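You operate a simulated robot arm through the tools that you are given. There is no shell and no other tool. Be economical: measure what you need, move in short steps, check, and stop when the job is done.

Carry out the task below with a simulated robot arm. There is one attempt and no reset: what you move stays moved.

TASK
Clamp the east junction box and take its grey lid off.
Fine: clamp first; pull the cap off the lid, undo both its screws; lid and cap end on the bench.
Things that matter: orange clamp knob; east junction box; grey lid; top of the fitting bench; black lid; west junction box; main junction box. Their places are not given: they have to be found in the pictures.

It is judged by the outcome, as a careful person would: the job done as asked, and still so three seconds after it is handed in. It fails if anything else is knocked over, pushed out of place, dropped, spilled or broken.

THE ROBOT
A 7-joint arm with a two-finger parallel gripper, fixed in place. Base frame: the origin is at the foot of the arm, x ahead of it, y to its left, z up. Lengths are in m, angles in degrees, forces in N, time in s.
Its first joint turns from -66.0 to 66.0 degrees. Payload 2.5 kg.
Tool frame: the origin (TCP) lies between the finger pads and is the grasp point; the fingertips stand 0.023 m ahead of it; z points along the fingers, y is the line along which they close. The gripper opens to 0.094 m. The fingers are 0.038 m wide and 0.01 m thick; the gripper's body (0.054 by 0.096 m) begins 0.039 m behind the TCP.
Orientation is told as [roll, pitch, yaw] about the base's x, y, z axes, in that order, counted from this pose: with the fingers straight down and closing along the base's y, the tool's x points along the base's -x, its y along +y and its z along -z.

THE INTERFACE
- The arm moves only by the tool step_arm. Its argument "plan" is one flat list of numbers, 6 for each row, row after row: the shift along the tool's x, y, z in m, then the turn, a rotation vector about the tool's x, y, z in degrees. In form: [x, y, z, wx, wy, wz, x, y, z, wx, wy, wz, ...]. A call has 1 to 20 rows; each row shifts and turns the commanded pose from where the row before left it, along the tool's axes as they then stand. "hand" is the opening, from 0 (shut) to 1 (fully open), set as the call begins (left out, the last holds). A row lasts 0.2 s, in which the tool goes at most 0.05 m and 8.6 degrees; a call with a longer step from one row to the next is refused whole, and so is a gripper value outside its range. A pose out of reach is approached as far as the arm can. The call stops where the force on the tool passes 60 N (or 10 N more than at its start, if that is more) or the arm is blocked; 0.2 s more then pass. The fingers move at their own pace (about 0.108 m/s each) and stop on an object; they squeeze with about 26 N. The grip force told is the motor's: it shows also when the fingers shut on nothing. Time passes only in rows, and 0.2 s behind the last, so rows that do not move let the fingers close. It gives the time, the measured TCP pose, the force on the tool (base axes), the opening and the grip force at its end, in the units of the frame above (readings bear some noise).
- Cameras (640 x 400 px; columns grow to the right, rows downward): "scene" is fixed at [0.0919, -0.3926, 0.5456]; the picture's right is [0.97, -0.24, 0.00], its down [-0.14, -0.55, -0.83] and it looks along [0.20, 0.80, -0.56] (base axes); focal length 214 px, centre (320, 200). "wrist" rides on the gripper at [-0.039, 0, -0.044] in the tool frame; the picture's right is [0.00, -1.00, 0.00], its down [0.97, 0.00, -0.24] and it looks along [0.24, 0.00, 0.97] (tool axes); focal length 218 px, centre (320, 200).
- capture(camera): a new picture of that camera. No time passes.
- locate(camera, pixels): for up to 12 pixels [column, row] of the newest picture of that camera ("zoom" is the newest enlarged one), the place [x, y, z] in the base frame of the surface seen there, good to about 0.002 m. No time passes.
- close_up(camera, box): a new picture of the part [left, top, right, bottom] of that camera's present view, enlarged. No time passes.
- job_done(): hands the job in; it is judged then, once.

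Work in short steps. Measure before you move; look again where a grasp or a placing could have gone wrong, and mend it. You have 80 turns and 46 pictures in all, the two below and enlarged ones among them. Open the gripper and draw the arm clear of the work before you hand the job in, unless the task says otherwise; then end with one line.

The tools are called after "Request:" as a command line: name --argument value ..., lists and objects as JSON in quotes. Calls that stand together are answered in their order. step_arm: Moves the arm, as the interface text tells. Its arguments: {"type":"object","properties":{"plan":{"type":"array","items":{"type":"number"}},"hand":{"type":"number"}},"required":["plan"]} The other tools are called the same way: capture (camera) takes a picture; locate (camera, pixels) gives the place of the surface under pixels of a picture; close_up (camera, box) takes an enlarged picture of a part of a camera's view; job_done () hands the job in.

At the start:

```text
clock: 0.0
tcp_pos: [0.2715, 0.22, 0.375]
tool_rot: [-0.1, 0.0, 0.0]
ft_force: [0.5, 0.3, -0.1]
width: 0.0938
grip_force: 0.1
```

scene: 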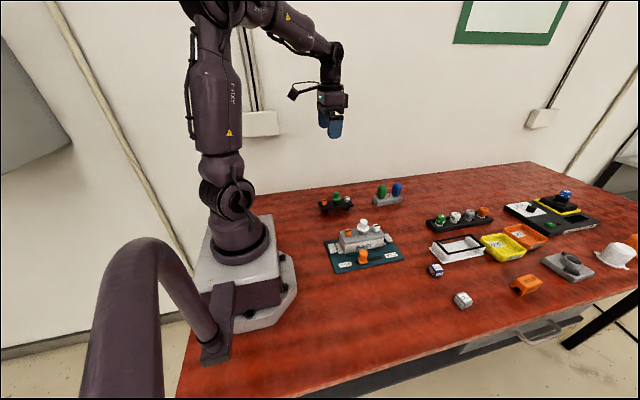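
wrist: 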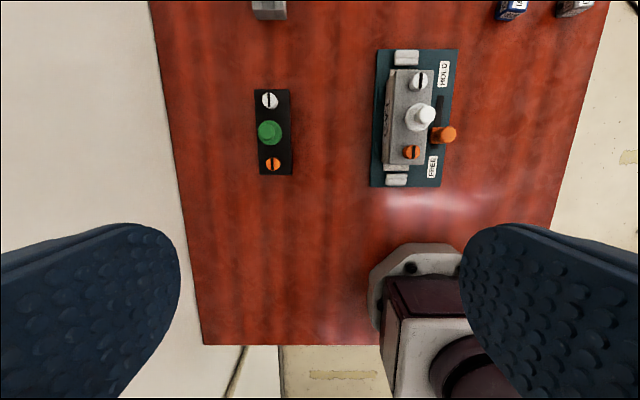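

The scene shows a grey-lidded box in a fixture around (363,240) with an orange knob. I'll take enlarged views to understand it.

Request:
close_up --camera "scene" --box '[300, 170, 428, 282]'

Request:
close_up --camera "wrist" --box '[230, 30, 490, 200]'

Request:
close_up --camera "scene" --box '[410, 170, 640, 314]'

```text
3.57 times, centred on (364, 226) of scene
```

zoom: 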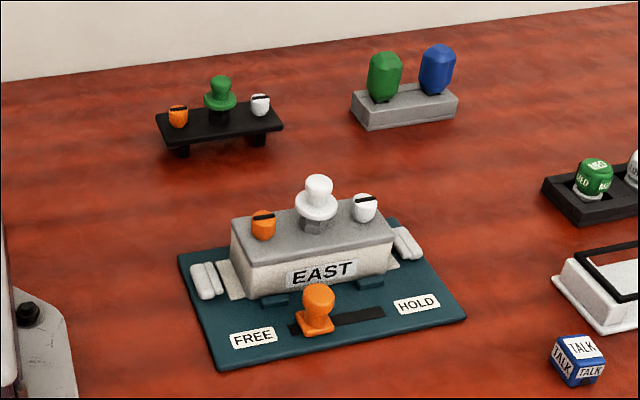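

```text
2.35 times, centred on (360, 115) of wrist
```

zoom: 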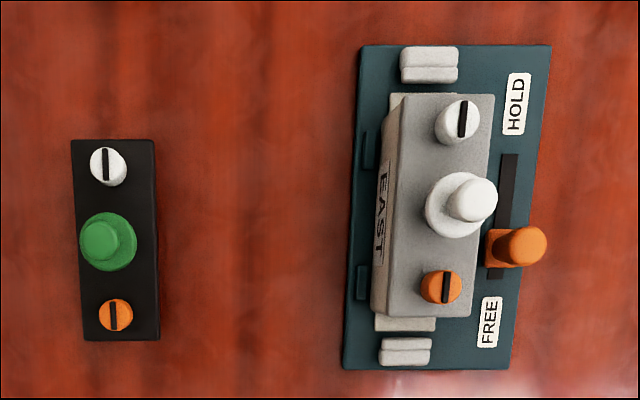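

```text
2.78 times, centred on (525, 242) of scene
```

zoom: 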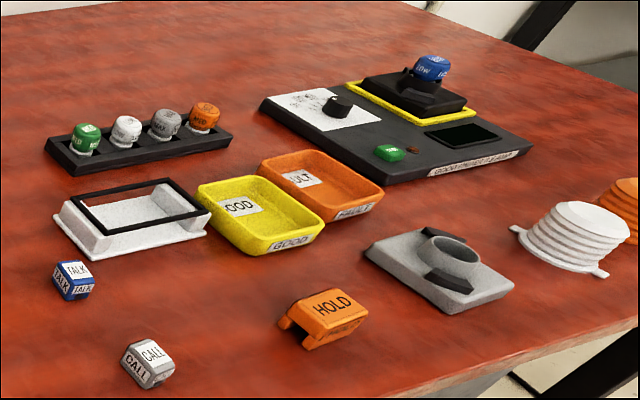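

Now I measure the main points in the wrist picture: knob, slot, screws, cap, lid and fixture.

Request:
locate --camera "wrist" --pixels '[[447, 134], [434, 134], [440, 100], [418, 80], [426, 116], [411, 152], [397, 110], [395, 72], [427, 72], [422, 162], [391, 160], [407, 58]]'

Request:
close_up --camera "scene" --box '[325, 205, 405, 275]'

```text
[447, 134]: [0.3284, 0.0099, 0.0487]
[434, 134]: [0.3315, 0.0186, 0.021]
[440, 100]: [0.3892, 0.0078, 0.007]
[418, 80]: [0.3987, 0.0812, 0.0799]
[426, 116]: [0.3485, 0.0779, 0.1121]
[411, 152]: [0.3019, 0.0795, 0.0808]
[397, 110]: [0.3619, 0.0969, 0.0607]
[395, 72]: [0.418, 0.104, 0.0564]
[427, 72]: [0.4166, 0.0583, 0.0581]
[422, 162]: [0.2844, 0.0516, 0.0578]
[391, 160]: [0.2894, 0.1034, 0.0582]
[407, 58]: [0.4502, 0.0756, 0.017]
```

```text
5.71 times, centred on (365, 240) of scene
```

zoom: 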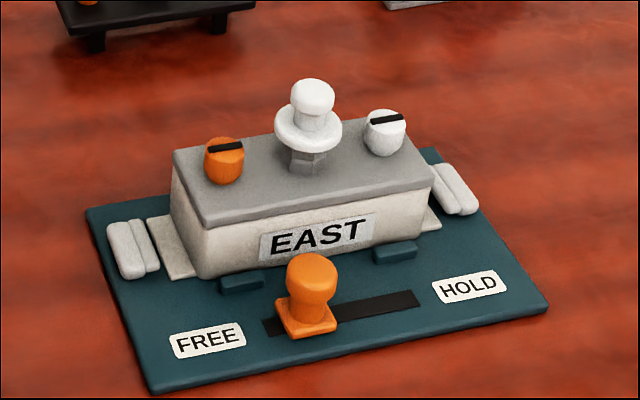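

Request:
locate --camera "zoom" --pixels '[[312, 262], [310, 290], [305, 328], [270, 328], [412, 297], [312, 92], [308, 130], [306, 165], [225, 148], [386, 120], [300, 215], [300, 30]]'

Request:
locate --camera "wrist" --pixels '[[300, 60], [330, 200], [270, 133], [425, 112], [430, 126], [418, 106], [418, 128], [410, 118], [418, 86], [418, 75], [411, 158], [411, 147]]'

```text
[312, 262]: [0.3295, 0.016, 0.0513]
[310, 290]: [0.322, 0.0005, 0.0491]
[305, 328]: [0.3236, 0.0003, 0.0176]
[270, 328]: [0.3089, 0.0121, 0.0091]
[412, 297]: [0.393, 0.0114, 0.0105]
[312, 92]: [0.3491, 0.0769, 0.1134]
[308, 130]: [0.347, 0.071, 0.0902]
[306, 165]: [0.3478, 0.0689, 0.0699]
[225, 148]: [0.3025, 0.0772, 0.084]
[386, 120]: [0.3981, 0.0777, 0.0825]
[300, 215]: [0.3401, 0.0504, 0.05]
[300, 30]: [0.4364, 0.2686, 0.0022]
```

```text
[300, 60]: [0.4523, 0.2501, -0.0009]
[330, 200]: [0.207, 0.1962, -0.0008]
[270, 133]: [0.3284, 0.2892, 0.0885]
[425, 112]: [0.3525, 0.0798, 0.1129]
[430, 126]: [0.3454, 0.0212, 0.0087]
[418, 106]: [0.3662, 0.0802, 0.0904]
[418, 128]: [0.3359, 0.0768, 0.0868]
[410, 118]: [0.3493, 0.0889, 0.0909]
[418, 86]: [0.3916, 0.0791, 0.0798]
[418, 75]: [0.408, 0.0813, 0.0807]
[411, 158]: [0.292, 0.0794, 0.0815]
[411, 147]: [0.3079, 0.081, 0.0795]
```

Bench is z≈0; knob ≈(0.327,0.010) top 0.05, slot runs +x to HOLD (~0.40); screws at (0.302/0.399,0.080), cap (0.349,0.078). I move above the knob and turn the tool 90° so the fingers close along the slot.

Request:
step_arm --plan '[-0.008, -0.03, 0.025, 0, 0, 0, -0.008, -0.03, 0.025, 0, 0, 0, -0.008, -0.03, 0.025, 0, 0, 0, -0.008, -0.03, 0.025, 0, 0, 0, -0.008, -0.03, 0.025, 0, 0, 0, -0.008, -0.03, 0.025, 0, 0, 0, -0.0075, -0.03, 0.025, 0, 0, 0, 0, 0, 0, 0, 0, 8.2, 0, 0, 0, 0, 0, 8.2, 0, 0, 0, 0, 0, 8.2, 0, 0, 0, 0, 0, 8.2, 0, 0, 0, 0, 0, 8.2, 0, 0, 0, 0, 0, 8.2, 0, 0, 0, 0, 0, 8.2, 0, 0, 0, 0, 0, 8.2, 0, 0, 0, 0, 0, 8.2, 0, 0, 0, 0, 0, 8.1, 0, 0, 0, 0, 0, 8.1]' --hand 0.6

Request:
capture --camera "wrist"

```text
clock: 3.8
tcp_pos: [0.3265, 0.0096, 0.1992]
tool_rot: [-0.1, 0.0, -90.2]
ft_force: [-0.7, 0.1, -0.1]
width: 0.0565
grip_force: 0.0
```

```text
39 pictures are left
```

wrist: 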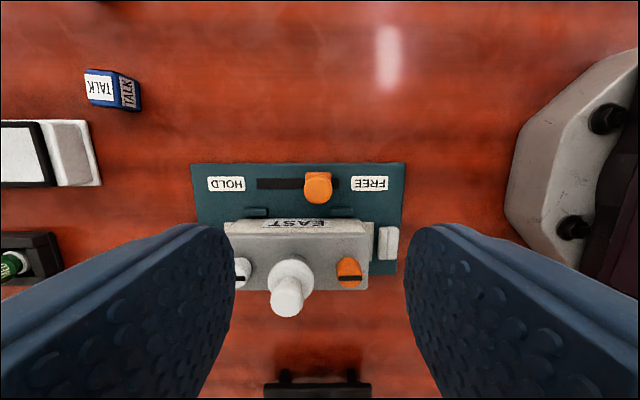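

Request:
locate --camera "wrist" --pixels '[[318, 182], [305, 186], [331, 186], [318, 198], [259, 184], [338, 184], [258, 211], [230, 232], [388, 240], [318, 175]]'

Request:
close_up --camera "wrist" --box '[180, 150, 420, 310]'

```text
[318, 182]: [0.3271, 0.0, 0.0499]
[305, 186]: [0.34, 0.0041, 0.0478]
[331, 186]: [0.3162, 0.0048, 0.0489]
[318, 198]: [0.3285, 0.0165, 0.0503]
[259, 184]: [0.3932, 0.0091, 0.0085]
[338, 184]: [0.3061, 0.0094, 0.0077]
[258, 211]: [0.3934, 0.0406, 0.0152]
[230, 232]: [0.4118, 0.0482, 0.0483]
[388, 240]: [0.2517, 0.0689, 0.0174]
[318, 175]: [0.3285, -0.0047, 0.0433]
```

```text
2.50 times, centred on (300, 230) of wrist
```

zoom: 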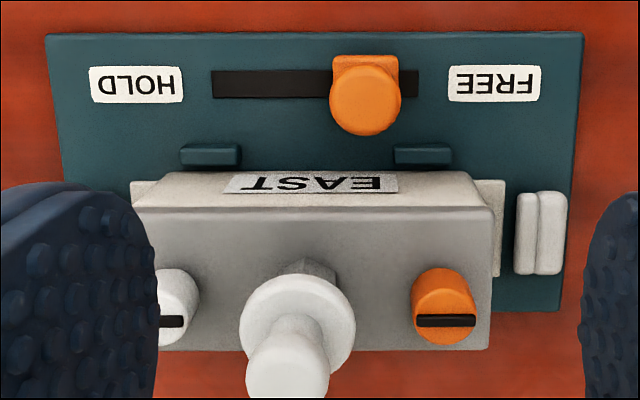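

Knob centre ≈(0.328,0.008), 0.024 wide, top 0.050. Descend to z≈0.045 around it and close.

Request:
step_arm --plan '[0, 0.002, 0.03, 0, 0, 0, 0, 0, 0.03, 0, 0, 0, 0, 0, 0.03, 0, 0, 0, 0, 0, 0.03, 0, 0, 0, 0, 0, 0.02, 0, 0, 0, 0, 0, 0.014, 0, 0, 0]'

Request:
step_arm --plan '[0, 0, 0, 0, 0, 0, 0, 0, 0, 0, 0, 0, 0, 0, 0, 0, 0, 0]' --hand 0

```text
clock: 5.2
tcp_pos: [0.3281, 0.0094, 0.0452]
tool_rot: [0.1, 0.0, -90.0]
ft_force: [-0.5, -0.8, 0.4]
width: 0.0565
grip_force: 0.2
```

```text
clock: 6.0
tcp_pos: [0.3281, 0.0091, 0.0467]
tool_rot: [0.0, 0.1, -90.0]
ft_force: [7.1, 0.3, -14.8]
width: 0.0266
grip_force: 45.0
```

Knob gripped (width 0.0266). Slide toward HOLD in small steps.

Request:
step_arm --plan '[0, 0.008, 0, 0, 0, 0, 0, 0.008, 0, 0, 0, 0, 0, 0.008, 0, 0, 0, 0, 0, 0.008, 0, 0, 0, 0, 0, 0.008, 0, 0, 0, 0, 0, 0.006, 0, 0, 0, 0]'

Request:
close_up --camera "scene" --box '[325, 205, 405, 275]'

```text
clock: 7.4
tcp_pos: [0.3722, 0.0096, 0.0458]
tool_rot: [-0.4, 0.0, -89.9]
ft_force: [-22.8, -2.0, 33.9]
width: 0.0266
grip_force: 44.8
```

```text
5.71 times, centred on (365, 240) of scene
```

zoom: 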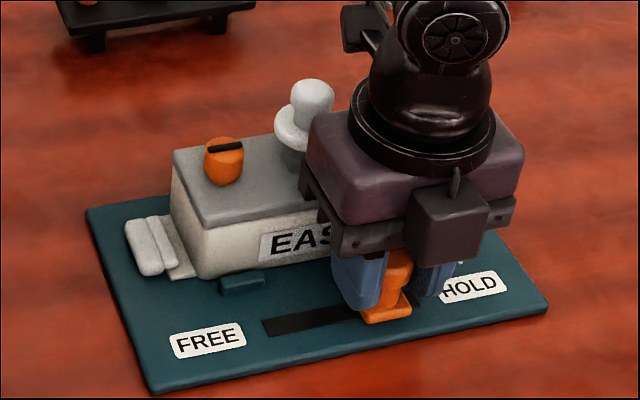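

Jaws are moving in; a bit more to reach the end stop.

Request:
step_arm --plan '[0, 0.004, 0, 0, 0, 0, 0, 0.004, 0, 0, 0, 0, 0, 0.003, 0, 0, 0, 0, 0, 0, 0, 0, 0, 0]'

```text
clock: 8.0
tcp_pos: [0.3718, 0.0086, 0.044]
tool_rot: [-1.7, 0.2, -90.0]
ft_force: [-5.7, 0.5, 4.6]
width: 0.0266
grip_force: 44.9
stopped in row 2: the force on the tool passed its limit (the readings are from after the stop); the commanded pose is now the measured one
```

End stop reached at x≈0.372. Release, rise, and look.

Request:
step_arm --plan '[0, 0, 0, 0, 0, 0, 0, 0, 0, 0, 0, 0]' --hand 0.6

Request:
step_arm --plan '[0, 0, -0.03, 0, 0, 0, 0, 0, -0.04, 0, 0, 0, 0, 0, -0.04, 0, 0, 0, 0, 0, -0.04, 0, 0, 0]'

Request:
close_up --camera "wrist" --box '[180, 150, 500, 350]'

```text
clock: 8.6
tcp_pos: [0.3713, 0.0092, 0.0439]
tool_rot: [-1.6, 0.1, -89.9]
ft_force: [0.1, -1.3, 0.7]
width: 0.0563
grip_force: 0.1
```

```text
clock: 9.6
tcp_pos: [0.3763, 0.0071, 0.1931]
tool_rot: [-1.6, 0.2, -90.0]
ft_force: [0.1, 0.6, 0.0]
width: 0.0563
grip_force: 0.1
```

```text
2.00 times, centred on (340, 250) of wrist
```

zoom: 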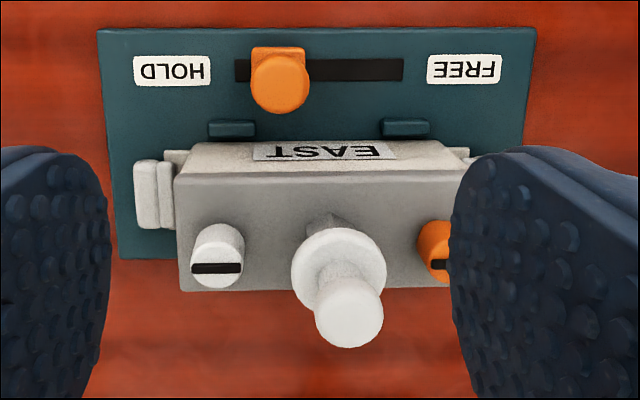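

Request:
locate --camera "zoom" --pixels '[[348, 308], [338, 240], [300, 268], [386, 268], [217, 250], [217, 268], [434, 264], [190, 240], [242, 240], [300, 282]]'

Request:
step_arm --plan '[0.006, -0.003, 0, 0, 1.6, 0, 0.007, -0.003, 0, 0, 0, -8.2, 0.007, -0.003, 0, 0, 0, -8.2, 0, 0, 0, 0, 0, -8.2, 0, 0, 0, 0, 0, -8.2, 0, 0, 0, 0, 0, -8.2, 0, 0, 0, 0, 0, -8.2, 0, 0, 0, 0, 0, -8.2, 0, 0, 0, 0, 0, -8.2, 0, 0, 0, 0, 0, -8.2, 0, 0, 0, 0, 0, -8.1, 0, 0, 0, 0, 0, -8.1]' --hand 0.7

```text
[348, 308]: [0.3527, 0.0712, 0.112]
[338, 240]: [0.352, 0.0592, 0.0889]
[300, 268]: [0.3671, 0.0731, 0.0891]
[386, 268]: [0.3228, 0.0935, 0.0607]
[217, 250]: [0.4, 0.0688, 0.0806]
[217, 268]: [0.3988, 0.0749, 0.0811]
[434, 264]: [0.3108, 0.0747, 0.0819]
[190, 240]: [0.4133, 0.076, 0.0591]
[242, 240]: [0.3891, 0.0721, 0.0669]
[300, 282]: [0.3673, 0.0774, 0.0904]
```

```text
clock: 12.2
tcp_pos: [0.3671, 0.028, 0.1951]
tool_rot: [1.9, 1.6, 0.1]
ft_force: [0.5, 0.6, -0.3]
width: 0.0657
grip_force: 0.0
```

Small tilt left over (roll 1.9, pitch 1.6); correct it and centre above the cap at ≈(0.351,0.0765).

Request:
step_arm --plan '[0, 0, 0, 1.9, 0, 0, 0, 0, 0, 0, -1.6, 0, 0.008, 0.024, 0, 0, 0, 0, 0.008, 0.0245, 0, 0, 0, 0]'

Request:
capture --camera "wrist"

```text
clock: 13.2
tcp_pos: [0.3505, 0.0764, 0.1953]
tool_rot: [-0.1, 0.0, -0.1]
ft_force: [-0.2, -0.1, -0.5]
width: 0.0658
grip_force: 0.0
```

```text
35 pictures are left
```

wrist: 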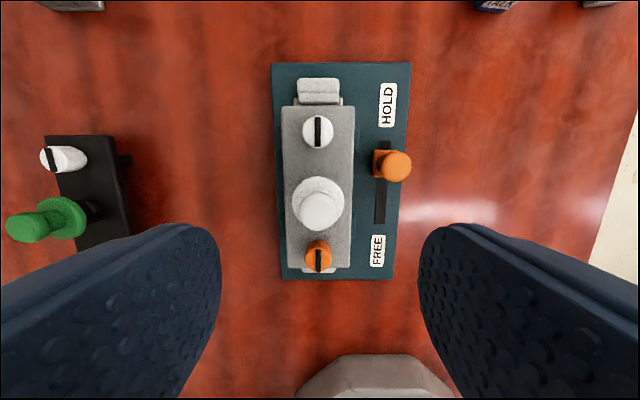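

Cap is centred (col 318). Descend to flange height and close.

Request:
locate --camera "wrist" --pixels '[[318, 130], [318, 212], [318, 258], [293, 205], [343, 205], [318, 178], [284, 180], [353, 180], [320, 87], [319, 101], [318, 267]]'

Request:
step_arm --plan '[0, 0, 0.03, 0, 0, 0, 0, 0, 0.03, 0, 0, 0, 0, 0, 0.025, 0, 0, 0, 0, 0, 0.019, 0, 0, 0]'

Request:
step_arm --plan '[0, 0, 0, 0, 0, 0, 0, 0, 0, 0, 0, 0, 0, 0, 0, 0, 0, 0]' --hand 0

```text
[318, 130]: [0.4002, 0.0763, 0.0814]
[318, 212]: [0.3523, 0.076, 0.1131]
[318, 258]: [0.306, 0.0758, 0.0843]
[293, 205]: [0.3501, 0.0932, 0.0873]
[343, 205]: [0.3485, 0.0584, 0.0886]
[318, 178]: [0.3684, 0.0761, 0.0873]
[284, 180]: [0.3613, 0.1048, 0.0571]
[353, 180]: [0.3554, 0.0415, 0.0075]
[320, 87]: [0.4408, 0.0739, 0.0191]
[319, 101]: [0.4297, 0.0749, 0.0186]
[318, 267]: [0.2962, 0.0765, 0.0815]
```

```text
clock: 14.2
tcp_pos: [0.3498, 0.077, 0.0906]
tool_rot: [-0.1, 0.0, 0.0]
ft_force: [-0.1, -0.1, 0.0]
width: 0.0659
grip_force: 0.1
```

```text
clock: 15.0
tcp_pos: [0.351, 0.0756, 0.0902]
tool_rot: [-0.1, 0.0, 0.0]
ft_force: [-0.2, 1.0, -1.8]
width: 0.0366
grip_force: 25.6
```

Gripped on the flange (0.0366 wide). Pull up gently.

Request:
step_arm --plan '[0, 0, -0.004, 0, 0, 0, 0, 0, -0.004, 0, 0, 0, 0, 0, -0.004, 0, 0, 0, 0, 0, -0.008, 0, 0, 0, 0, 0, -0.02, 0, 0, 0]'

Request:
close_up --camera "scene" --box '[315, 185, 415, 275]'

```text
clock: 16.2
tcp_pos: [0.3517, 0.0772, 0.1292]
tool_rot: [-0.1, 0.0, -0.1]
ft_force: [0.3, 0.1, 0.0]
width: 0.0365
grip_force: 26.0
```

```text
4.44 times, centred on (365, 230) of scene
```

zoom: 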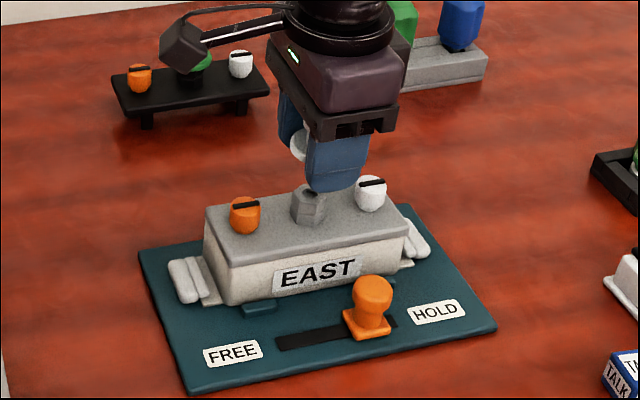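

Cap came off cleanly. Gripped this way the fingertips would reach the bench before the cap, so I set it back on the post and regrip by its upper knob.

Request:
step_arm --plan '[0, 0, 0.02, 0, 0, 0, 0, 0, 0.01, 0, 0, 0, 0, 0, 0.008, 0, 0, 0, 0, 0, 0, 0, 0, 0]'

Request:
step_arm --plan '[0, 0, 0, 0, 0, 0, 0, 0, 0, 0, 0, 0, 0, 0, -0.012, 0, 0, 0, 0, 0, -0.012, 0, 0, 0]' --hand 0.6

Request:
close_up --camera "scene" --box '[315, 185, 415, 275]'

```text
clock: 17.2
tcp_pos: [0.3512, 0.0773, 0.0929]
tool_rot: [0.0, 0.0, 0.0]
ft_force: [0.3, -0.3, -0.5]
width: 0.0363
grip_force: 25.9
```

```text
clock: 18.2
tcp_pos: [0.3512, 0.0763, 0.1163]
tool_rot: [-0.1, 0.1, 0.0]
ft_force: [-0.9, 0.1, -0.1]
width: 0.0563
grip_force: 0.0
```

```text
4.44 times, centred on (365, 230) of scene
```

zoom: 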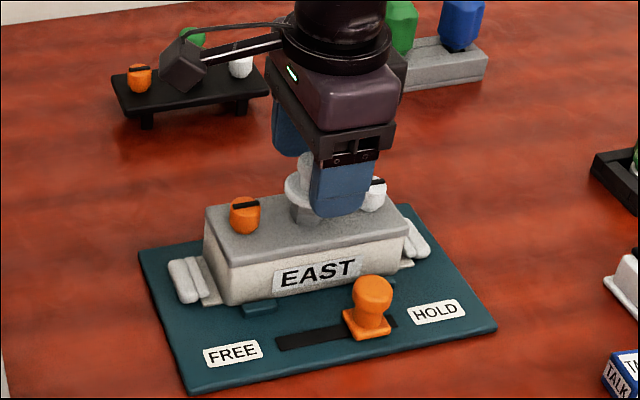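

Request:
step_arm --plan '[0, 0, 0, 0, 0, 0, 0, 0, 0, 0, 0, 0, 0, 0, 0, 0, 0, 0]' --hand 0

Request:
step_arm --plan '[0, 0, -0.005, 0, 0, 0, 0, 0, -0.01, 0, 0, 0, 0, 0, -0.02, 0, 0, 0, 0, 0, -0.03, 0, 0, 0]'

Request:
capture --camera "scene"

```text
clock: 19.0
tcp_pos: [0.35, 0.0775, 0.1158]
tool_rot: [-0.1, -0.1, 0.0]
ft_force: [-3.8, 1.0, 9.0]
width: 0.0226
grip_force: 26.0
```

```text
clock: 20.0
tcp_pos: [0.3509, 0.0772, 0.1815]
tool_rot: [-0.1, 0.0, 0.0]
ft_force: [-0.3, 0.9, 0.6]
width: 0.0226
grip_force: 26.3
```

```text
32 pictures are left
```

scene: 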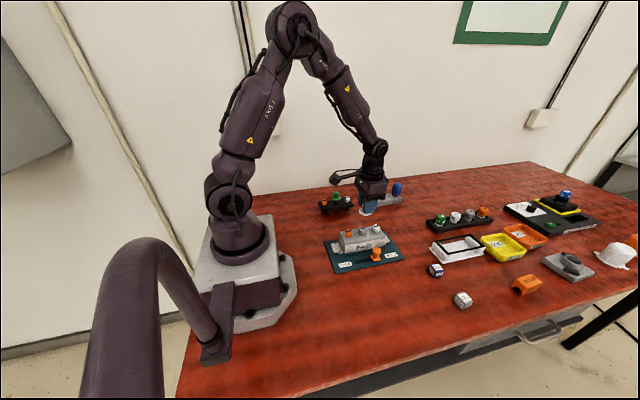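

Request:
locate --camera "scene" --pixels '[[370, 300], [380, 320], [437, 270], [462, 300], [366, 212], [330, 272], [403, 258], [290, 215], [300, 195]]'

Request:
close_up --camera "scene" --box '[335, 165, 415, 235]'

```text
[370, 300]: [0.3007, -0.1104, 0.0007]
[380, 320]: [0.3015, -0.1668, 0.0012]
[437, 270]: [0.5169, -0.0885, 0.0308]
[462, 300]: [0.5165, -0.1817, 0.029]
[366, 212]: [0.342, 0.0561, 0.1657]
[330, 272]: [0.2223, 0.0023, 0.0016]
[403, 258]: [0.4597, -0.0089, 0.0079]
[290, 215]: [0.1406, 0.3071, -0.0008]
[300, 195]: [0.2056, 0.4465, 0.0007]
```

```text
5.71 times, centred on (375, 200) of scene
```

zoom: 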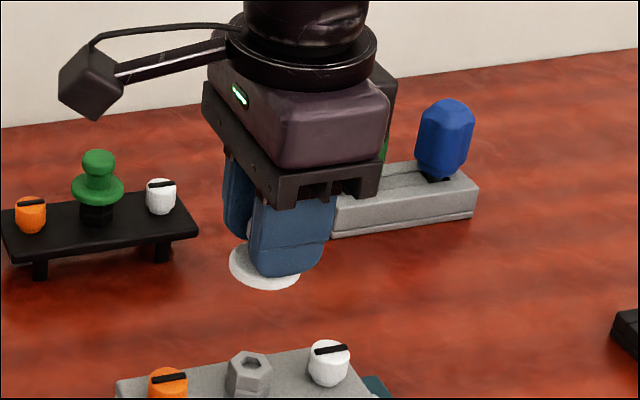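

Carry the cap to the free bench at (0.32,-0.11).

Request:
step_arm --plan '[0.005, -0.031, 0, 0, 0, 0, 0.005, -0.031, 0, 0, 0, 0, 0.005, -0.031, 0, 0, 0, 0, 0.005, -0.031, 0, 0, 0, 0, 0.005, -0.031, 0, 0, 0, 0, 0.006, -0.032, 0, 0, 0, 0, 0, 0, 0.04, 0, 0, 0, 0, 0, 0.04, 0, 0, 0, 0, 0, 0.03, 0, 0, 0, 0, 0, 0.02, 0, 0, 0]'

Request:
close_up --camera "scene" --box '[335, 255, 415, 325]'

```text
clock: 22.2
tcp_pos: [0.3207, -0.1108, 0.0507]
tool_rot: [-0.1, -0.1, -0.1]
ft_force: [-1.0, 0.2, 0.6]
width: 0.0229
grip_force: 25.8
```

```text
5.71 times, centred on (375, 290) of scene
```

zoom: 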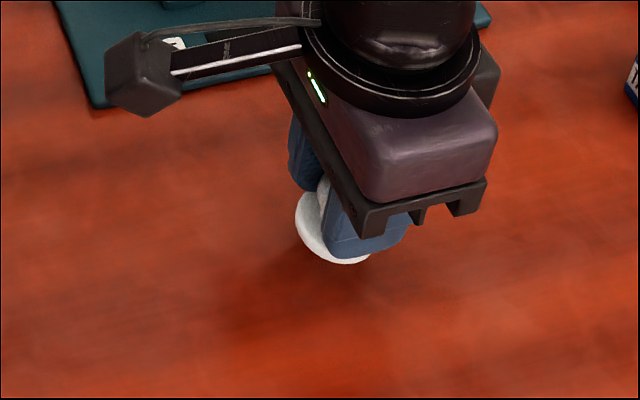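

Request:
step_arm --plan '[0, 0, 0.004, 0, 0, 0, 0, 0, 0.004, 0, 0, 0, 0, 0, 0.003, 0, 0, 0, 0, 0, 0.002, 0, 0, 0]'

```text
clock: 23.2
tcp_pos: [0.3192, -0.1099, 0.0392]
tool_rot: [0.0, 0.0, 0.0]
ft_force: [-0.2, 0.0, 0.0]
width: 0.0227
grip_force: 25.6
```

Request:
step_arm --plan '[0, 0, 0.002, 0, 0, 0, 0, 0, 0.002, 0, 0, 0, 0, 0, 0.0015, 0, 0, 0, 0, 0, 0, 0, 0, 0]'

Request:
close_up --camera "scene" --box '[350, 275, 390, 310]'

```text
clock: 24.2
tcp_pos: [0.3192, -0.1099, 0.0339]
tool_rot: [-0.1, -0.1, 0.0]
ft_force: [-6.4, 1.2, 25.3]
width: 0.0223
grip_force: 26.2
```

```text
11.43 times, centred on (370, 292) of scene
```

zoom: 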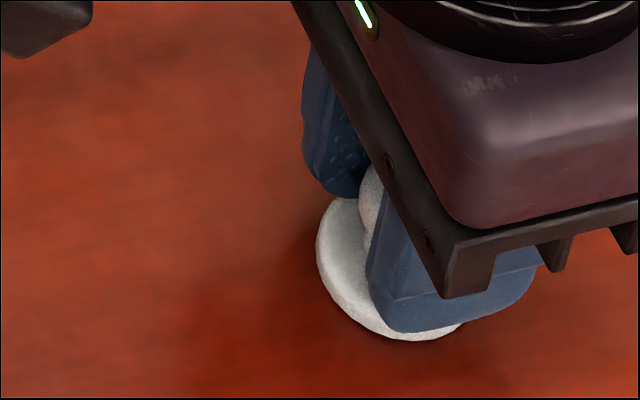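

The cap rests on the bench (25 N). Ease off, open, and rise.

Request:
step_arm --plan '[0, 0, -0.0015, 0, 0, 0, 0, 0, 0, 0, 0, 0]'

Request:
step_arm --plan '[0, 0, 0, 0, 0, 0, 0, 0, 0, 0, 0, 0, 0, 0, -0.02, 0, 0, 0, 0, 0, -0.04, 0, 0, 0, 0, 0, -0.04, 0, 0, 0, 0, 0, -0.04, 0, 0, 0]' --hand 0.6

Request:
close_up --camera "scene" --box '[320, 205, 420, 305]'

```text
clock: 24.8
tcp_pos: [0.3195, -0.1088, 0.034]
tool_rot: [-0.2, 0.0, -0.1]
ft_force: [0.1, -0.2, -0.4]
width: 0.0227
grip_force: 26.6
```

```text
clock: 26.2
tcp_pos: [0.3197, -0.1101, 0.1749]
tool_rot: [-0.1, 0.0, -0.1]
ft_force: [0.4, 0.0, 0.8]
width: 0.0565
grip_force: 0.0
```

```text
4.00 times, centred on (370, 255) of scene
```

zoom: 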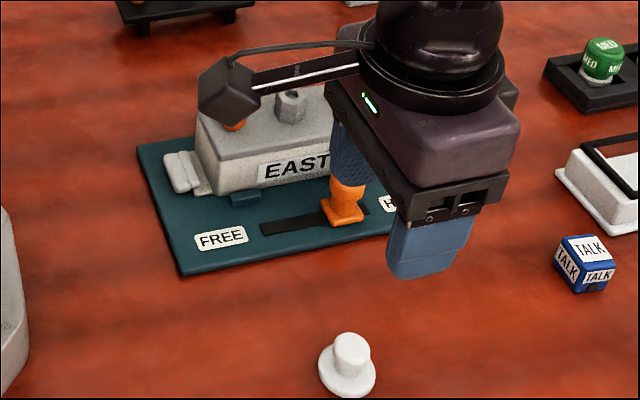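

Cap stands upright on the bench. Next the orange screw at (0.302,0.0765): go above it and pre-turn to yaw −90 so I have room to turn counter-clockwise.

Request:
step_arm --plan '[0.003, 0.031, 0, 0, 0, 0, 0.003, 0.031, 0, 0, 0, 0, 0.003, 0.031, 0, 0, 0, 0, 0.003, 0.031, 0, 0, 0, 0, 0.003, 0.031, 0, 0, 0, 0, 0.0027, 0.0315, 0, 0, 0, 0, 0, 0, 0, 0, 0, 8.2, 0, 0, 0, 0, 0, 8.2, 0, 0, 0, 0, 0, 8.2, 0, 0, 0, 0, 0, 8.2, 0, 0, 0, 0, 0, 8.2, 0, 0, 0, 0, 0, 8.2, 0, 0, 0, 0, 0, 8.2, 0, 0, 0, 0, 0, 8.2, 0, 0, 0, 0, 0, 8.2, 0, 0, 0, 0, 0, 8.1, 0, 0, 0, 0, 0, 8.1]' --hand 0.45

Request:
capture --camera "wrist"

```text
clock: 29.8
tcp_pos: [0.3022, 0.0761, 0.1746]
tool_rot: [0.0, -0.1, -90.2]
ft_force: [-0.1, -0.5, 0.3]
width: 0.0423
grip_force: 0.1
```

```text
27 pictures are left
```

wrist: 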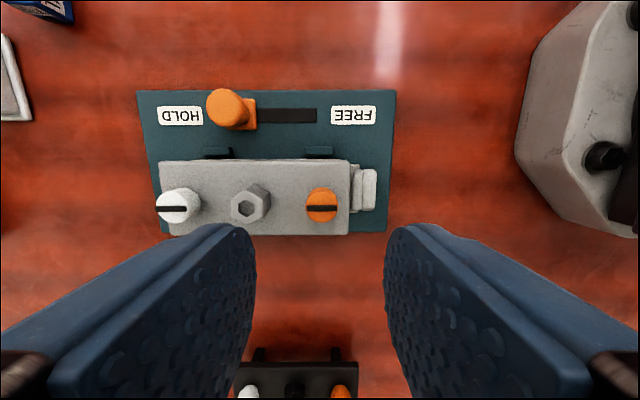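

Request:
locate --camera "wrist" --pixels '[[321, 208], [306, 208], [336, 208], [321, 192], [321, 222], [172, 209], [248, 206], [252, 190], [268, 200]]'

Request:
close_up --camera "wrist" --box '[140, 150, 380, 250]'

```text
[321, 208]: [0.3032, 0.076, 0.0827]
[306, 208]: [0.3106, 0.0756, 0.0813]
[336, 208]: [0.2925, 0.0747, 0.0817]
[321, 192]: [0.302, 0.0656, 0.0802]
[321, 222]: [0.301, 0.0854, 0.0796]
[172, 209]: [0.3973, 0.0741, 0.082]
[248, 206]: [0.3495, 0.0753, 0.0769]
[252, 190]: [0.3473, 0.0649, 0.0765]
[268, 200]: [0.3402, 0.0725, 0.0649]
```

```text
2.67 times, centred on (260, 200) of wrist
```

zoom: 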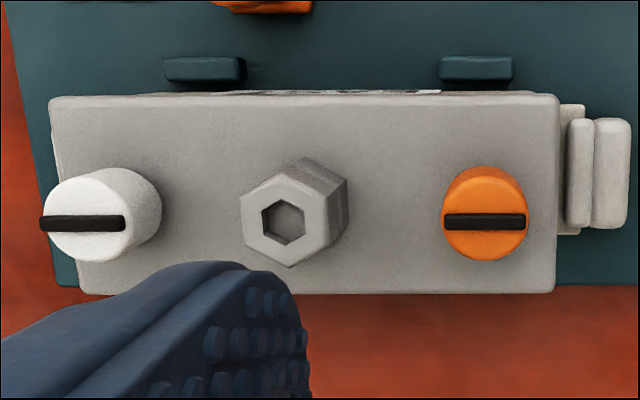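

Screw ≈(0.302,0.0757), top 0.082. Descend to z≈0.087 (tips ~4 mm above the lid) and grip.

Request:
step_arm --plan '[0, 0, 0.03, 0, 0, 0, 0, 0, 0.03, 0, 0, 0, 0, 0, 0.02, 0, 0, 0, 0, 0, 0.007, 0, 0, 0]'

Request:
step_arm --plan '[0, 0, 0, 0, 0, 0, 0, 0, 0, 0, 0, 0, 0, 0, 0, 0, 0, 0]' --hand 0

Request:
step_arm --plan '[0, 0, 0, 0, 0, -6, 0, 0, 0, 0, 0, -6, 0, 0, 0, 0, 0, -6, 0, 0, 0, 0, 0, -6, 0, 0, 0, 0, 0, -6]'

```text
clock: 30.8
tcp_pos: [0.3036, 0.0767, 0.0871]
tool_rot: [0.0, -0.2, -90.1]
ft_force: [0.1, 0.3, -0.6]
width: 0.0422
grip_force: 0.0
```

```text
clock: 31.6
tcp_pos: [0.3023, 0.0766, 0.0876]
tool_rot: [-0.1, -0.2, -89.9]
ft_force: [0.5, -0.2, 0.1]
width: 0.021
grip_force: 25.6
```

```text
clock: 32.8
tcp_pos: [0.3016, 0.0764, 0.0874]
tool_rot: [0.0, -0.1, -59.9]
ft_force: [0.4, 1.4, 0.0]
width: 0.0206
grip_force: 25.9
```

Turning freely. Continue counter-clockwise, then look.

Request:
step_arm --plan '[0, 0, 0, 0, 0, -7.5, 0, 0, 0, 0, 0, -7.5, 0, 0, 0, 0, 0, -7.5, 0, 0, 0, 0, 0, -7.5, 0, 0, 0, 0, 0, -7.5, 0, 0, 0, 0, 0, -7.5, 0, 0, 0, 0, 0, -7.5, 0, 0, 0, 0, 0, -7.5]'

Request:
close_up --camera "wrist" --box '[220, 100, 420, 300]'

```text
clock: 34.6
tcp_pos: [0.302, 0.0769, 0.0864]
tool_rot: [-0.1, -0.1, 0.1]
ft_force: [0.9, 0.8, -0.3]
width: 0.0208
grip_force: 26.2
```

```text
2.00 times, centred on (320, 200) of wrist
```

zoom: 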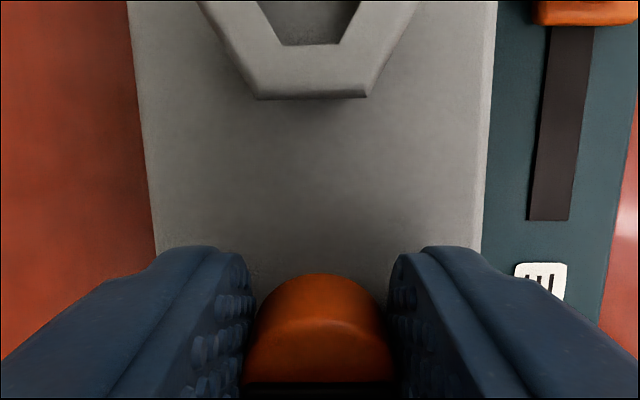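

The slot has turned 90° with the grip. Continue another 90°.

Request:
step_arm --plan '[0, 0, 0, 0, 0, -7.5, 0, 0, 0, 0, 0, -7.5, 0, 0, 0, 0, 0, -7.5, 0, 0, 0, 0, 0, -7.5, 0, 0, 0, 0, 0, -7.5, 0, 0, 0, 0, 0, -7.5, 0, 0, 0, 0, 0, -7.5, 0, 0, 0, 0, 0, -7.5, 0, 0, 0, 0, 0, -7.5, 0, 0, 0, 0, 0, -7.5, 0, 0, 0, 0, 0, -7.5, 0, 0, 0, 0, 0, -7.5]'

Request:
close_up --camera "scene" --box '[325, 205, 405, 275]'

```text
clock: 37.2
tcp_pos: [0.3019, 0.0762, 0.0877]
tool_rot: [0.0, 0.1, 90.1]
ft_force: [-0.6, 0.9, 0.7]
width: 0.0207
grip_force: 25.5
```

```text
5.71 times, centred on (365, 240) of scene
```

zoom: 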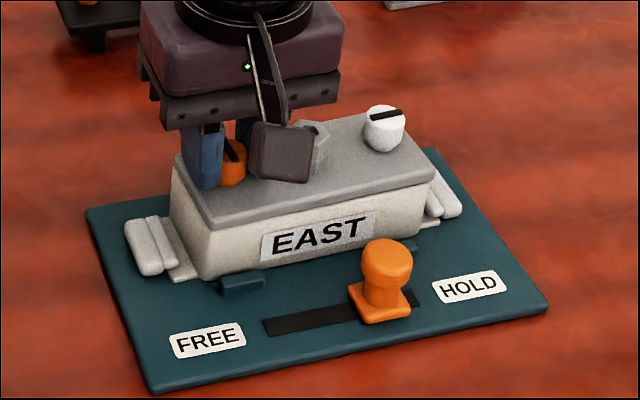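

The slot looks turned ~90–100° only, so it may have stopped at its limit. Open, rise and check.

Request:
step_arm --plan '[0, 0, 0, 0, 0, 0, 0, 0, 0, 0, 0, 0, 0, 0, -0.03, 0, 0, 0, 0, 0, -0.03, 0, 0, 0, 0, 0, -0.03, 0, 0, 0]' --hand 0.45

Request:
close_up --camera "wrist" --box '[260, 130, 520, 290]'

Request:
close_up --camera "scene" --box '[325, 205, 405, 275]'

```text
clock: 38.4
tcp_pos: [0.3022, 0.0768, 0.177]
tool_rot: [0.1, 0.2, 89.9]
ft_force: [-0.9, -0.2, -0.3]
width: 0.0423
grip_force: 0.1
```

```text
2.46 times, centred on (390, 210) of wrist
```

zoom: 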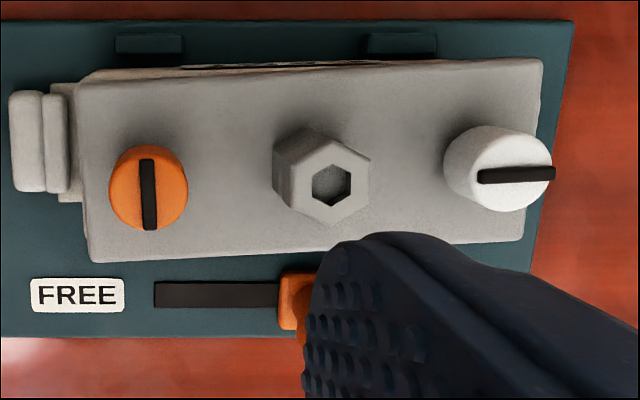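

```text
5.71 times, centred on (365, 240) of scene
```

zoom: 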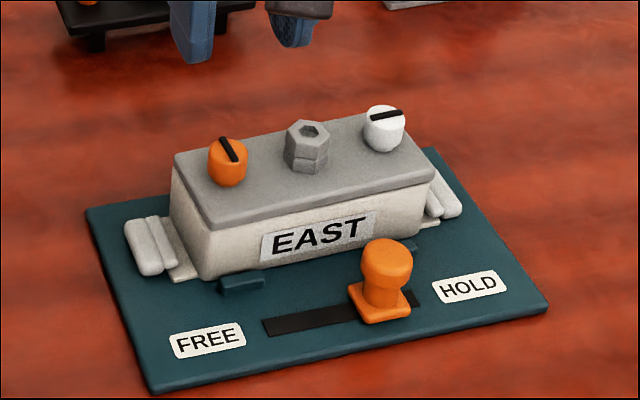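

The orange screw is a quarter-turn type: slot turned exactly 90° and hit its stop. Go to the white screw at yaw 0 and look.

Request:
step_arm --plan '[0, -0.033, 0, 0, 0, 0, 0, -0.033, 0, 0, 0, 0, 0, -0.032, 0, 0, 0, 0, 0, 0, 0, 0, 0, 8.2, 0, 0, 0, 0, 0, 8.2, 0, 0, 0, 0, 0, 8.2, 0, 0, 0, 0, 0, 8.2, 0, 0, 0, 0, 0, 8.2, 0, 0, 0, 0, 0, 8.2, 0, 0, 0, 0, 0, 8.2, 0, 0, 0, 0, 0, 8.2, 0, 0, 0, 0, 0, 8.2, 0, 0, 0, 0, 0, 8.1, 0, 0, 0, 0, 0, 8.1]'

Request:
capture --camera "wrist"

```text
clock: 41.4
tcp_pos: [0.4002, 0.0767, 0.1766]
tool_rot: [0.0, 0.1, -0.2]
ft_force: [0.4, 0.8, 0.3]
width: 0.0424
grip_force: 0.0
```

```text
21 pictures are left
```

wrist: 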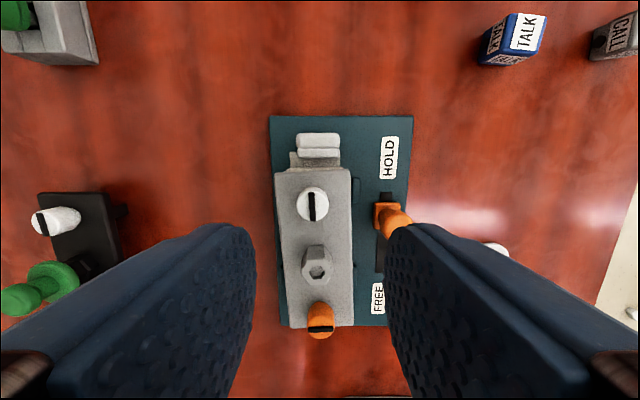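

Request:
locate --camera "wrist" --pixels '[[312, 206], [299, 206], [326, 206], [312, 193], [312, 217], [274, 180], [350, 175], [283, 320], [350, 320], [318, 272]]'

```text
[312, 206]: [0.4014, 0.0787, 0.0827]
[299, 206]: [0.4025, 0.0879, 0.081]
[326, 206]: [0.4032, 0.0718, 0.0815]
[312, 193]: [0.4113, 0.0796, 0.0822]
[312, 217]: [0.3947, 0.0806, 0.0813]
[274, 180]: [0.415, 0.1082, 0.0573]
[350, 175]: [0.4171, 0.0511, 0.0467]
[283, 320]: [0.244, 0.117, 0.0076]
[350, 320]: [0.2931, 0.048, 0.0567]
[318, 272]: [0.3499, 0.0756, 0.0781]
```

White screw now ≈(0.402,0.080) (lid shifted ~2.5°). Descend, grip, and turn ~90° counter-clockwise only.

Request:
step_arm --plan '[-0.002, 0.003, 0.03, 0, 0, 0, 0, 0, 0.03, 0, 0, 0, 0, 0, 0.02, 0, 0, 0, 0, 0, 0.0095, 0, 0, 0]'

Request:
step_arm --plan '[0, 0, 0, 0, 0, 0, 0, 0, 0, 0, 0, 0, 0, 0, 0, 0, 0, 0]' --hand 0

Request:
step_arm --plan '[0, 0, 0, 0, 0, -7.5, 0, 0, 0, 0, 0, -7.5, 0, 0, 0, 0, 0, -7.5, 0, 0, 0, 0, 0, -7.5, 0, 0, 0, 0, 0, -7.5, 0, 0, 0, 0, 0, -7.5, 0, 0, 0, 0, 0, -7.5, 0, 0, 0, 0, 0, -7.5, 0, 0, 0, 0, 0, -7.5, 0, 0, 0, 0, 0, -7.5, 0, 0, 0, 0, 0, -7.5, 0, 0, 0, 0, 0, -6.5]'

Request:
close_up --camera "scene" --box '[325, 205, 405, 275]'

```text
clock: 42.4
tcp_pos: [0.4026, 0.0784, 0.0873]
tool_rot: [-0.1, -0.1, -0.1]
ft_force: [-0.1, 0.0, -0.4]
width: 0.0422
grip_force: 0.1
```

```text
clock: 43.2
tcp_pos: [0.4028, 0.0794, 0.0891]
tool_rot: [-0.2, 0.0, 0.0]
ft_force: [1.7, -0.3, -0.1]
width: 0.0205
grip_force: 25.3
```

```text
clock: 45.8
tcp_pos: [0.402, 0.0775, 0.0864]
tool_rot: [0.1, 0.3, 89.1]
ft_force: [-7.2, -5.6, 14.1]
width: 0.0207
grip_force: 26.2
```

```text
5.71 times, centred on (365, 240) of scene
```

zoom: 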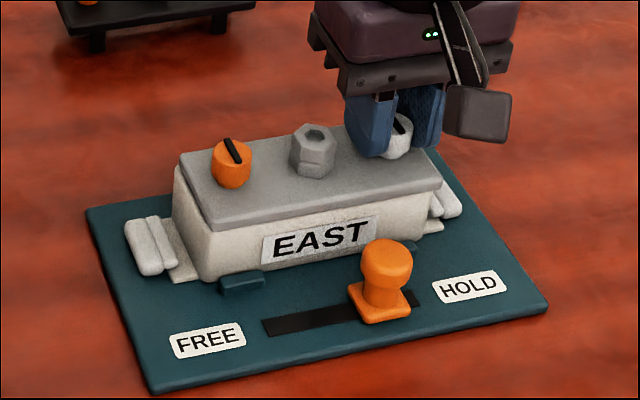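

Slot turned; the lid has visibly come loose on the box. Release, rise and look.

Request:
step_arm --plan '[0, 0, 0, 0, 0, 0, 0, 0, 0, 0, 0, 0, 0, 0, -0.03, 0, 0, 0, 0, 0, -0.03, 0, 0, 0, 0, 0, -0.03, 0, 0, 0]' --hand 0.45

Request:
close_up --camera "scene" --box '[325, 205, 405, 275]'

Request:
capture --camera "wrist"

```text
clock: 47.0
tcp_pos: [0.4022, 0.08, 0.1785]
tool_rot: [0.0, 0.1, 89.0]
ft_force: [1.0, 0.9, -0.7]
width: 0.0425
grip_force: 0.1
```

```text
5.71 times, centred on (365, 240) of scene
```

zoom: 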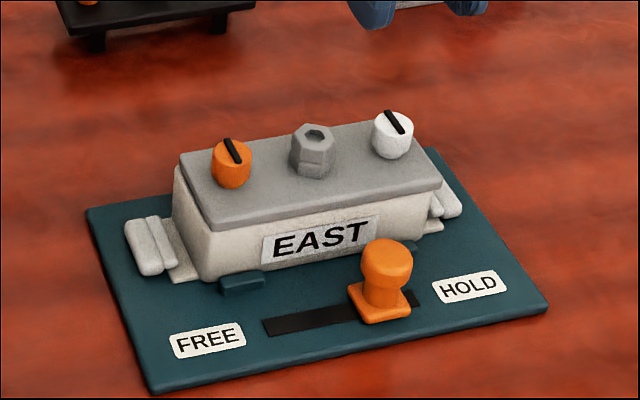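

```text
18 pictures are left
```

wrist: 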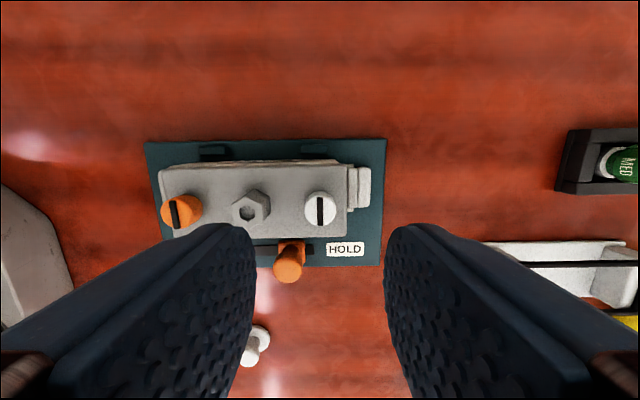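

Now grip the hex post across its x-facing flats (current yaw suits). Measure it first.

Request:
close_up --camera "wrist" --box '[140, 130, 400, 290]'

Request:
locate --camera "wrist" --pixels '[[248, 213], [238, 219], [258, 219], [248, 224], [176, 210], [320, 209], [160, 172], [343, 162], [346, 236], [170, 236]]'

```text
2.46 times, centred on (270, 210) of wrist
```

zoom: 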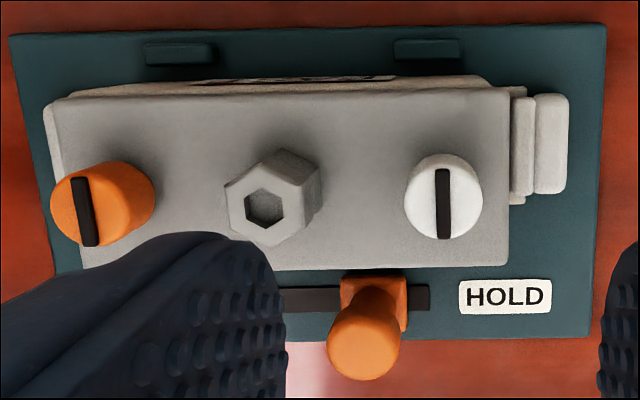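

```text
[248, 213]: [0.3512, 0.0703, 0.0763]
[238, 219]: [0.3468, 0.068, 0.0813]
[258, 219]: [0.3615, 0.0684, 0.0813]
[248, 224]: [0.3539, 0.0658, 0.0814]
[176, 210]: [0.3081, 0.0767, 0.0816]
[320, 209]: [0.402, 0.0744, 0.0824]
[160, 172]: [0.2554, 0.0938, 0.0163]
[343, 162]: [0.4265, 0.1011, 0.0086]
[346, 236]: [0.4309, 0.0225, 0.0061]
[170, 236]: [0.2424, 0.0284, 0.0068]
```

Request:
step_arm --plan '[0.0025, 0.024, 0, 0, 0, 0, 0.0025, 0.024, 0, 0, 0, 0, 0, 0, 0.03, 0, 0, 0, 0, 0, 0.02, 0, 0, 0]' --hand 0.38

Request:
close_up --camera "wrist" --box '[200, 150, 440, 350]'

```text
clock: 48.0
tcp_pos: [0.3543, 0.0742, 0.1282]
tool_rot: [0.0, 0.1, 89.0]
ft_force: [-0.5, 0.4, 0.8]
width: 0.0358
grip_force: 0.1
```

```text
2.00 times, centred on (320, 250) of wrist
```

zoom: 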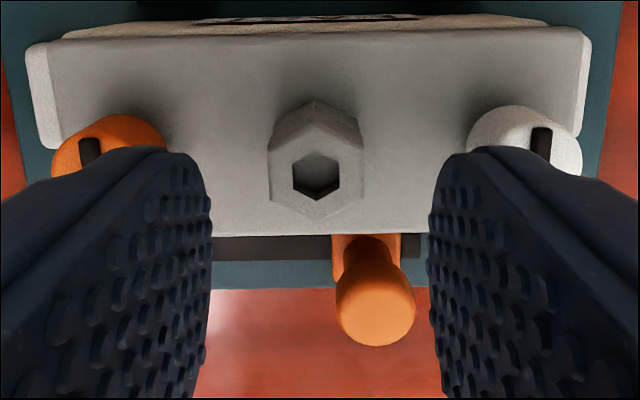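

Well centred. Descend, grip, and lift gently.

Request:
step_arm --plan '[0, 0, 0.02, 0, 0, 0, 0, 0, 0.015, 0, 0, 0, 0, 0, 0.008, 0, 0, 0]'

Request:
step_arm --plan '[0, 0, 0, 0, 0, 0, 0, 0, 0, 0, 0, 0, 0, 0, 0, 0, 0, 0]' --hand 0

Request:
step_arm --plan '[0, 0, -0.004, 0, 0, 0, 0, 0, -0.006, 0, 0, 0, 0, 0, -0.01, 0, 0, 0, 0, 0, -0.02, 0, 0, 0]'

Request:
close_up --camera "scene" --box '[315, 185, 415, 275]'

```text
clock: 48.8
tcp_pos: [0.3544, 0.0755, 0.0836]
tool_rot: [0.0, 0.0, 89.0]
ft_force: [-0.3, -0.4, 0.0]
width: 0.0358
grip_force: 0.1
```

```text
clock: 49.6
tcp_pos: [0.3519, 0.0759, 0.0848]
tool_rot: [0.0, 0.2, 89.1]
ft_force: [-8.5, 0.4, 1.2]
width: 0.0236
grip_force: 26.1
```

```text
clock: 50.6
tcp_pos: [0.3534, 0.076, 0.1257]
tool_rot: [-0.1, 0.1, 89.1]
ft_force: [1.5, -0.7, -0.8]
width: 0.0236
grip_force: 25.8
```

```text
4.44 times, centred on (365, 230) of scene
```

zoom: 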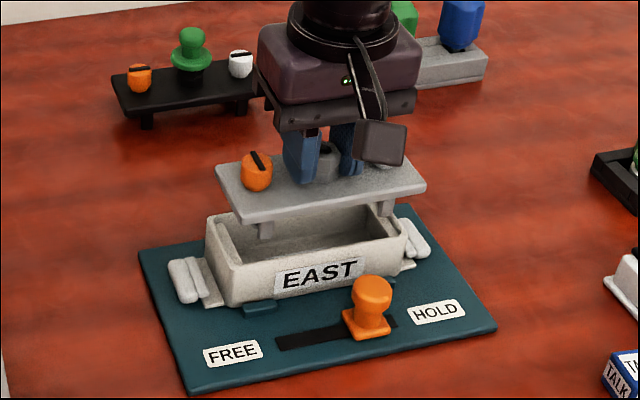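

Lid is off, box stayed in the clamp. Check the target patch of bench and raise the lid further.

Request:
step_arm --plan '[0, 0, -0.02, 0, 0, 0, 0, 0, -0.02, 0, 0, 0]'

Request:
capture --camera "scene"

Request:
locate --camera "scene" --pixels '[[390, 335], [370, 345], [420, 330], [350, 330], [385, 365], [374, 295], [430, 300]]'

```text
clock: 51.2
tcp_pos: [0.3543, 0.0764, 0.165]
tool_rot: [-0.1, 0.2, 89.0]
ft_force: [-0.1, -0.8, -0.6]
width: 0.0238
grip_force: 25.7
```

```text
14 pictures are left
```

scene: 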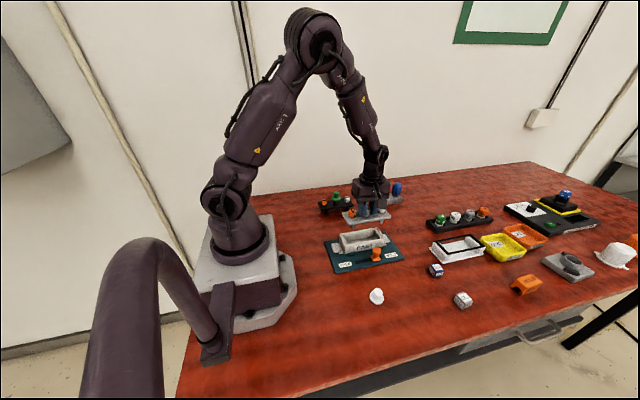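

```text
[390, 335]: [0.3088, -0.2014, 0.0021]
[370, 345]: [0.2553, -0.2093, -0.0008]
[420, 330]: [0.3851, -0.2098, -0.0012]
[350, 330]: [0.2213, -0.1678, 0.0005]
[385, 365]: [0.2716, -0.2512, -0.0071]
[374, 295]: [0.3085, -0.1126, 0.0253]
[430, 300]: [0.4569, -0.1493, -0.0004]
```

Target: lid centre at (0.34,-0.185), clear of the cap and the edge. Carry it there at height.

Request:
step_arm --plan '[0.026, 0.0014, 0, 0, 0, 0, 0.026, 0.0014, 0, 0, 0, 0, 0.026, 0.0014, 0, 0, 0, 0, 0.026, 0.0014, 0, 0, 0, 0, 0.026, 0.0014, 0, 0, 0, 0, 0.026, 0.0014, 0, 0, 0, 0, 0.026, 0.0014, 0, 0, 0, 0, 0.026, 0.0014, 0, 0, 0, 0, 0.026, 0.0014, 0, 0, 0, 0, 0.0275, 0.0014, 0, 0, 0, 0]'

Request:
step_arm --plan '[0, 0, 0.03, 0, 0, 0, 0, 0, 0.03, 0, 0, 0, 0, 0, 0.02, 0, 0, 0]'

Request:
close_up --camera "scene" --box '[330, 255, 450, 355]'

```text
clock: 53.4
tcp_pos: [0.3353, -0.1856, 0.1658]
tool_rot: [0.0, 0.1, 89.0]
ft_force: [-0.4, -0.5, 0.1]
width: 0.0235
grip_force: 26.4
```

```text
clock: 54.2
tcp_pos: [0.3353, -0.1865, 0.0846]
tool_rot: [-0.1, 0.0, 89.1]
ft_force: [0.4, -0.2, -1.3]
width: 0.0233
grip_force: 25.9
```

```text
4.00 times, centred on (390, 305) of scene
```

zoom: 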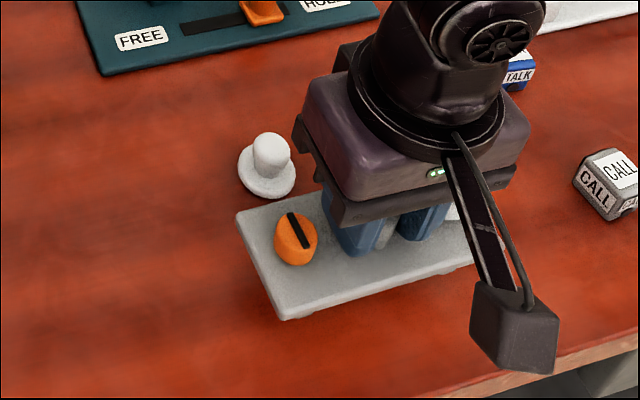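

Request:
step_arm --plan '[0, 0, 0.006, 0, 0, 0, 0, 0, 0.006, 0, 0, 0, 0, 0, 0.005, 0, 0, 0, 0, 0, 0.004, 0, 0, 0, 0, 0, 0, 0, 0, 0]'

Request:
close_up --camera "scene" --box '[330, 255, 450, 355]'

```text
clock: 55.4
tcp_pos: [0.3356, -0.1865, 0.0634]
tool_rot: [0.0, 0.1, 89.0]
ft_force: [-0.3, -0.4, -0.9]
width: 0.0236
grip_force: 26.6
```

```text
4.00 times, centred on (390, 305) of scene
```

zoom: 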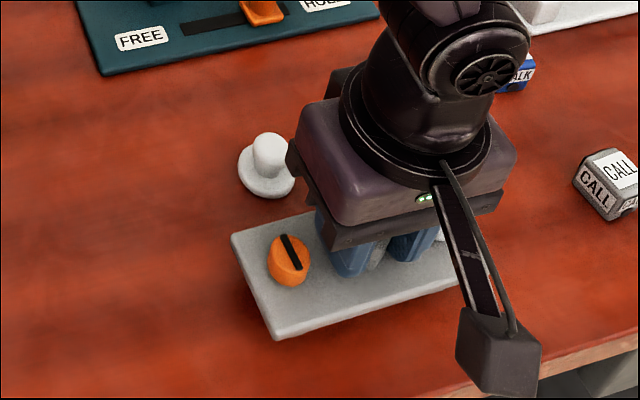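

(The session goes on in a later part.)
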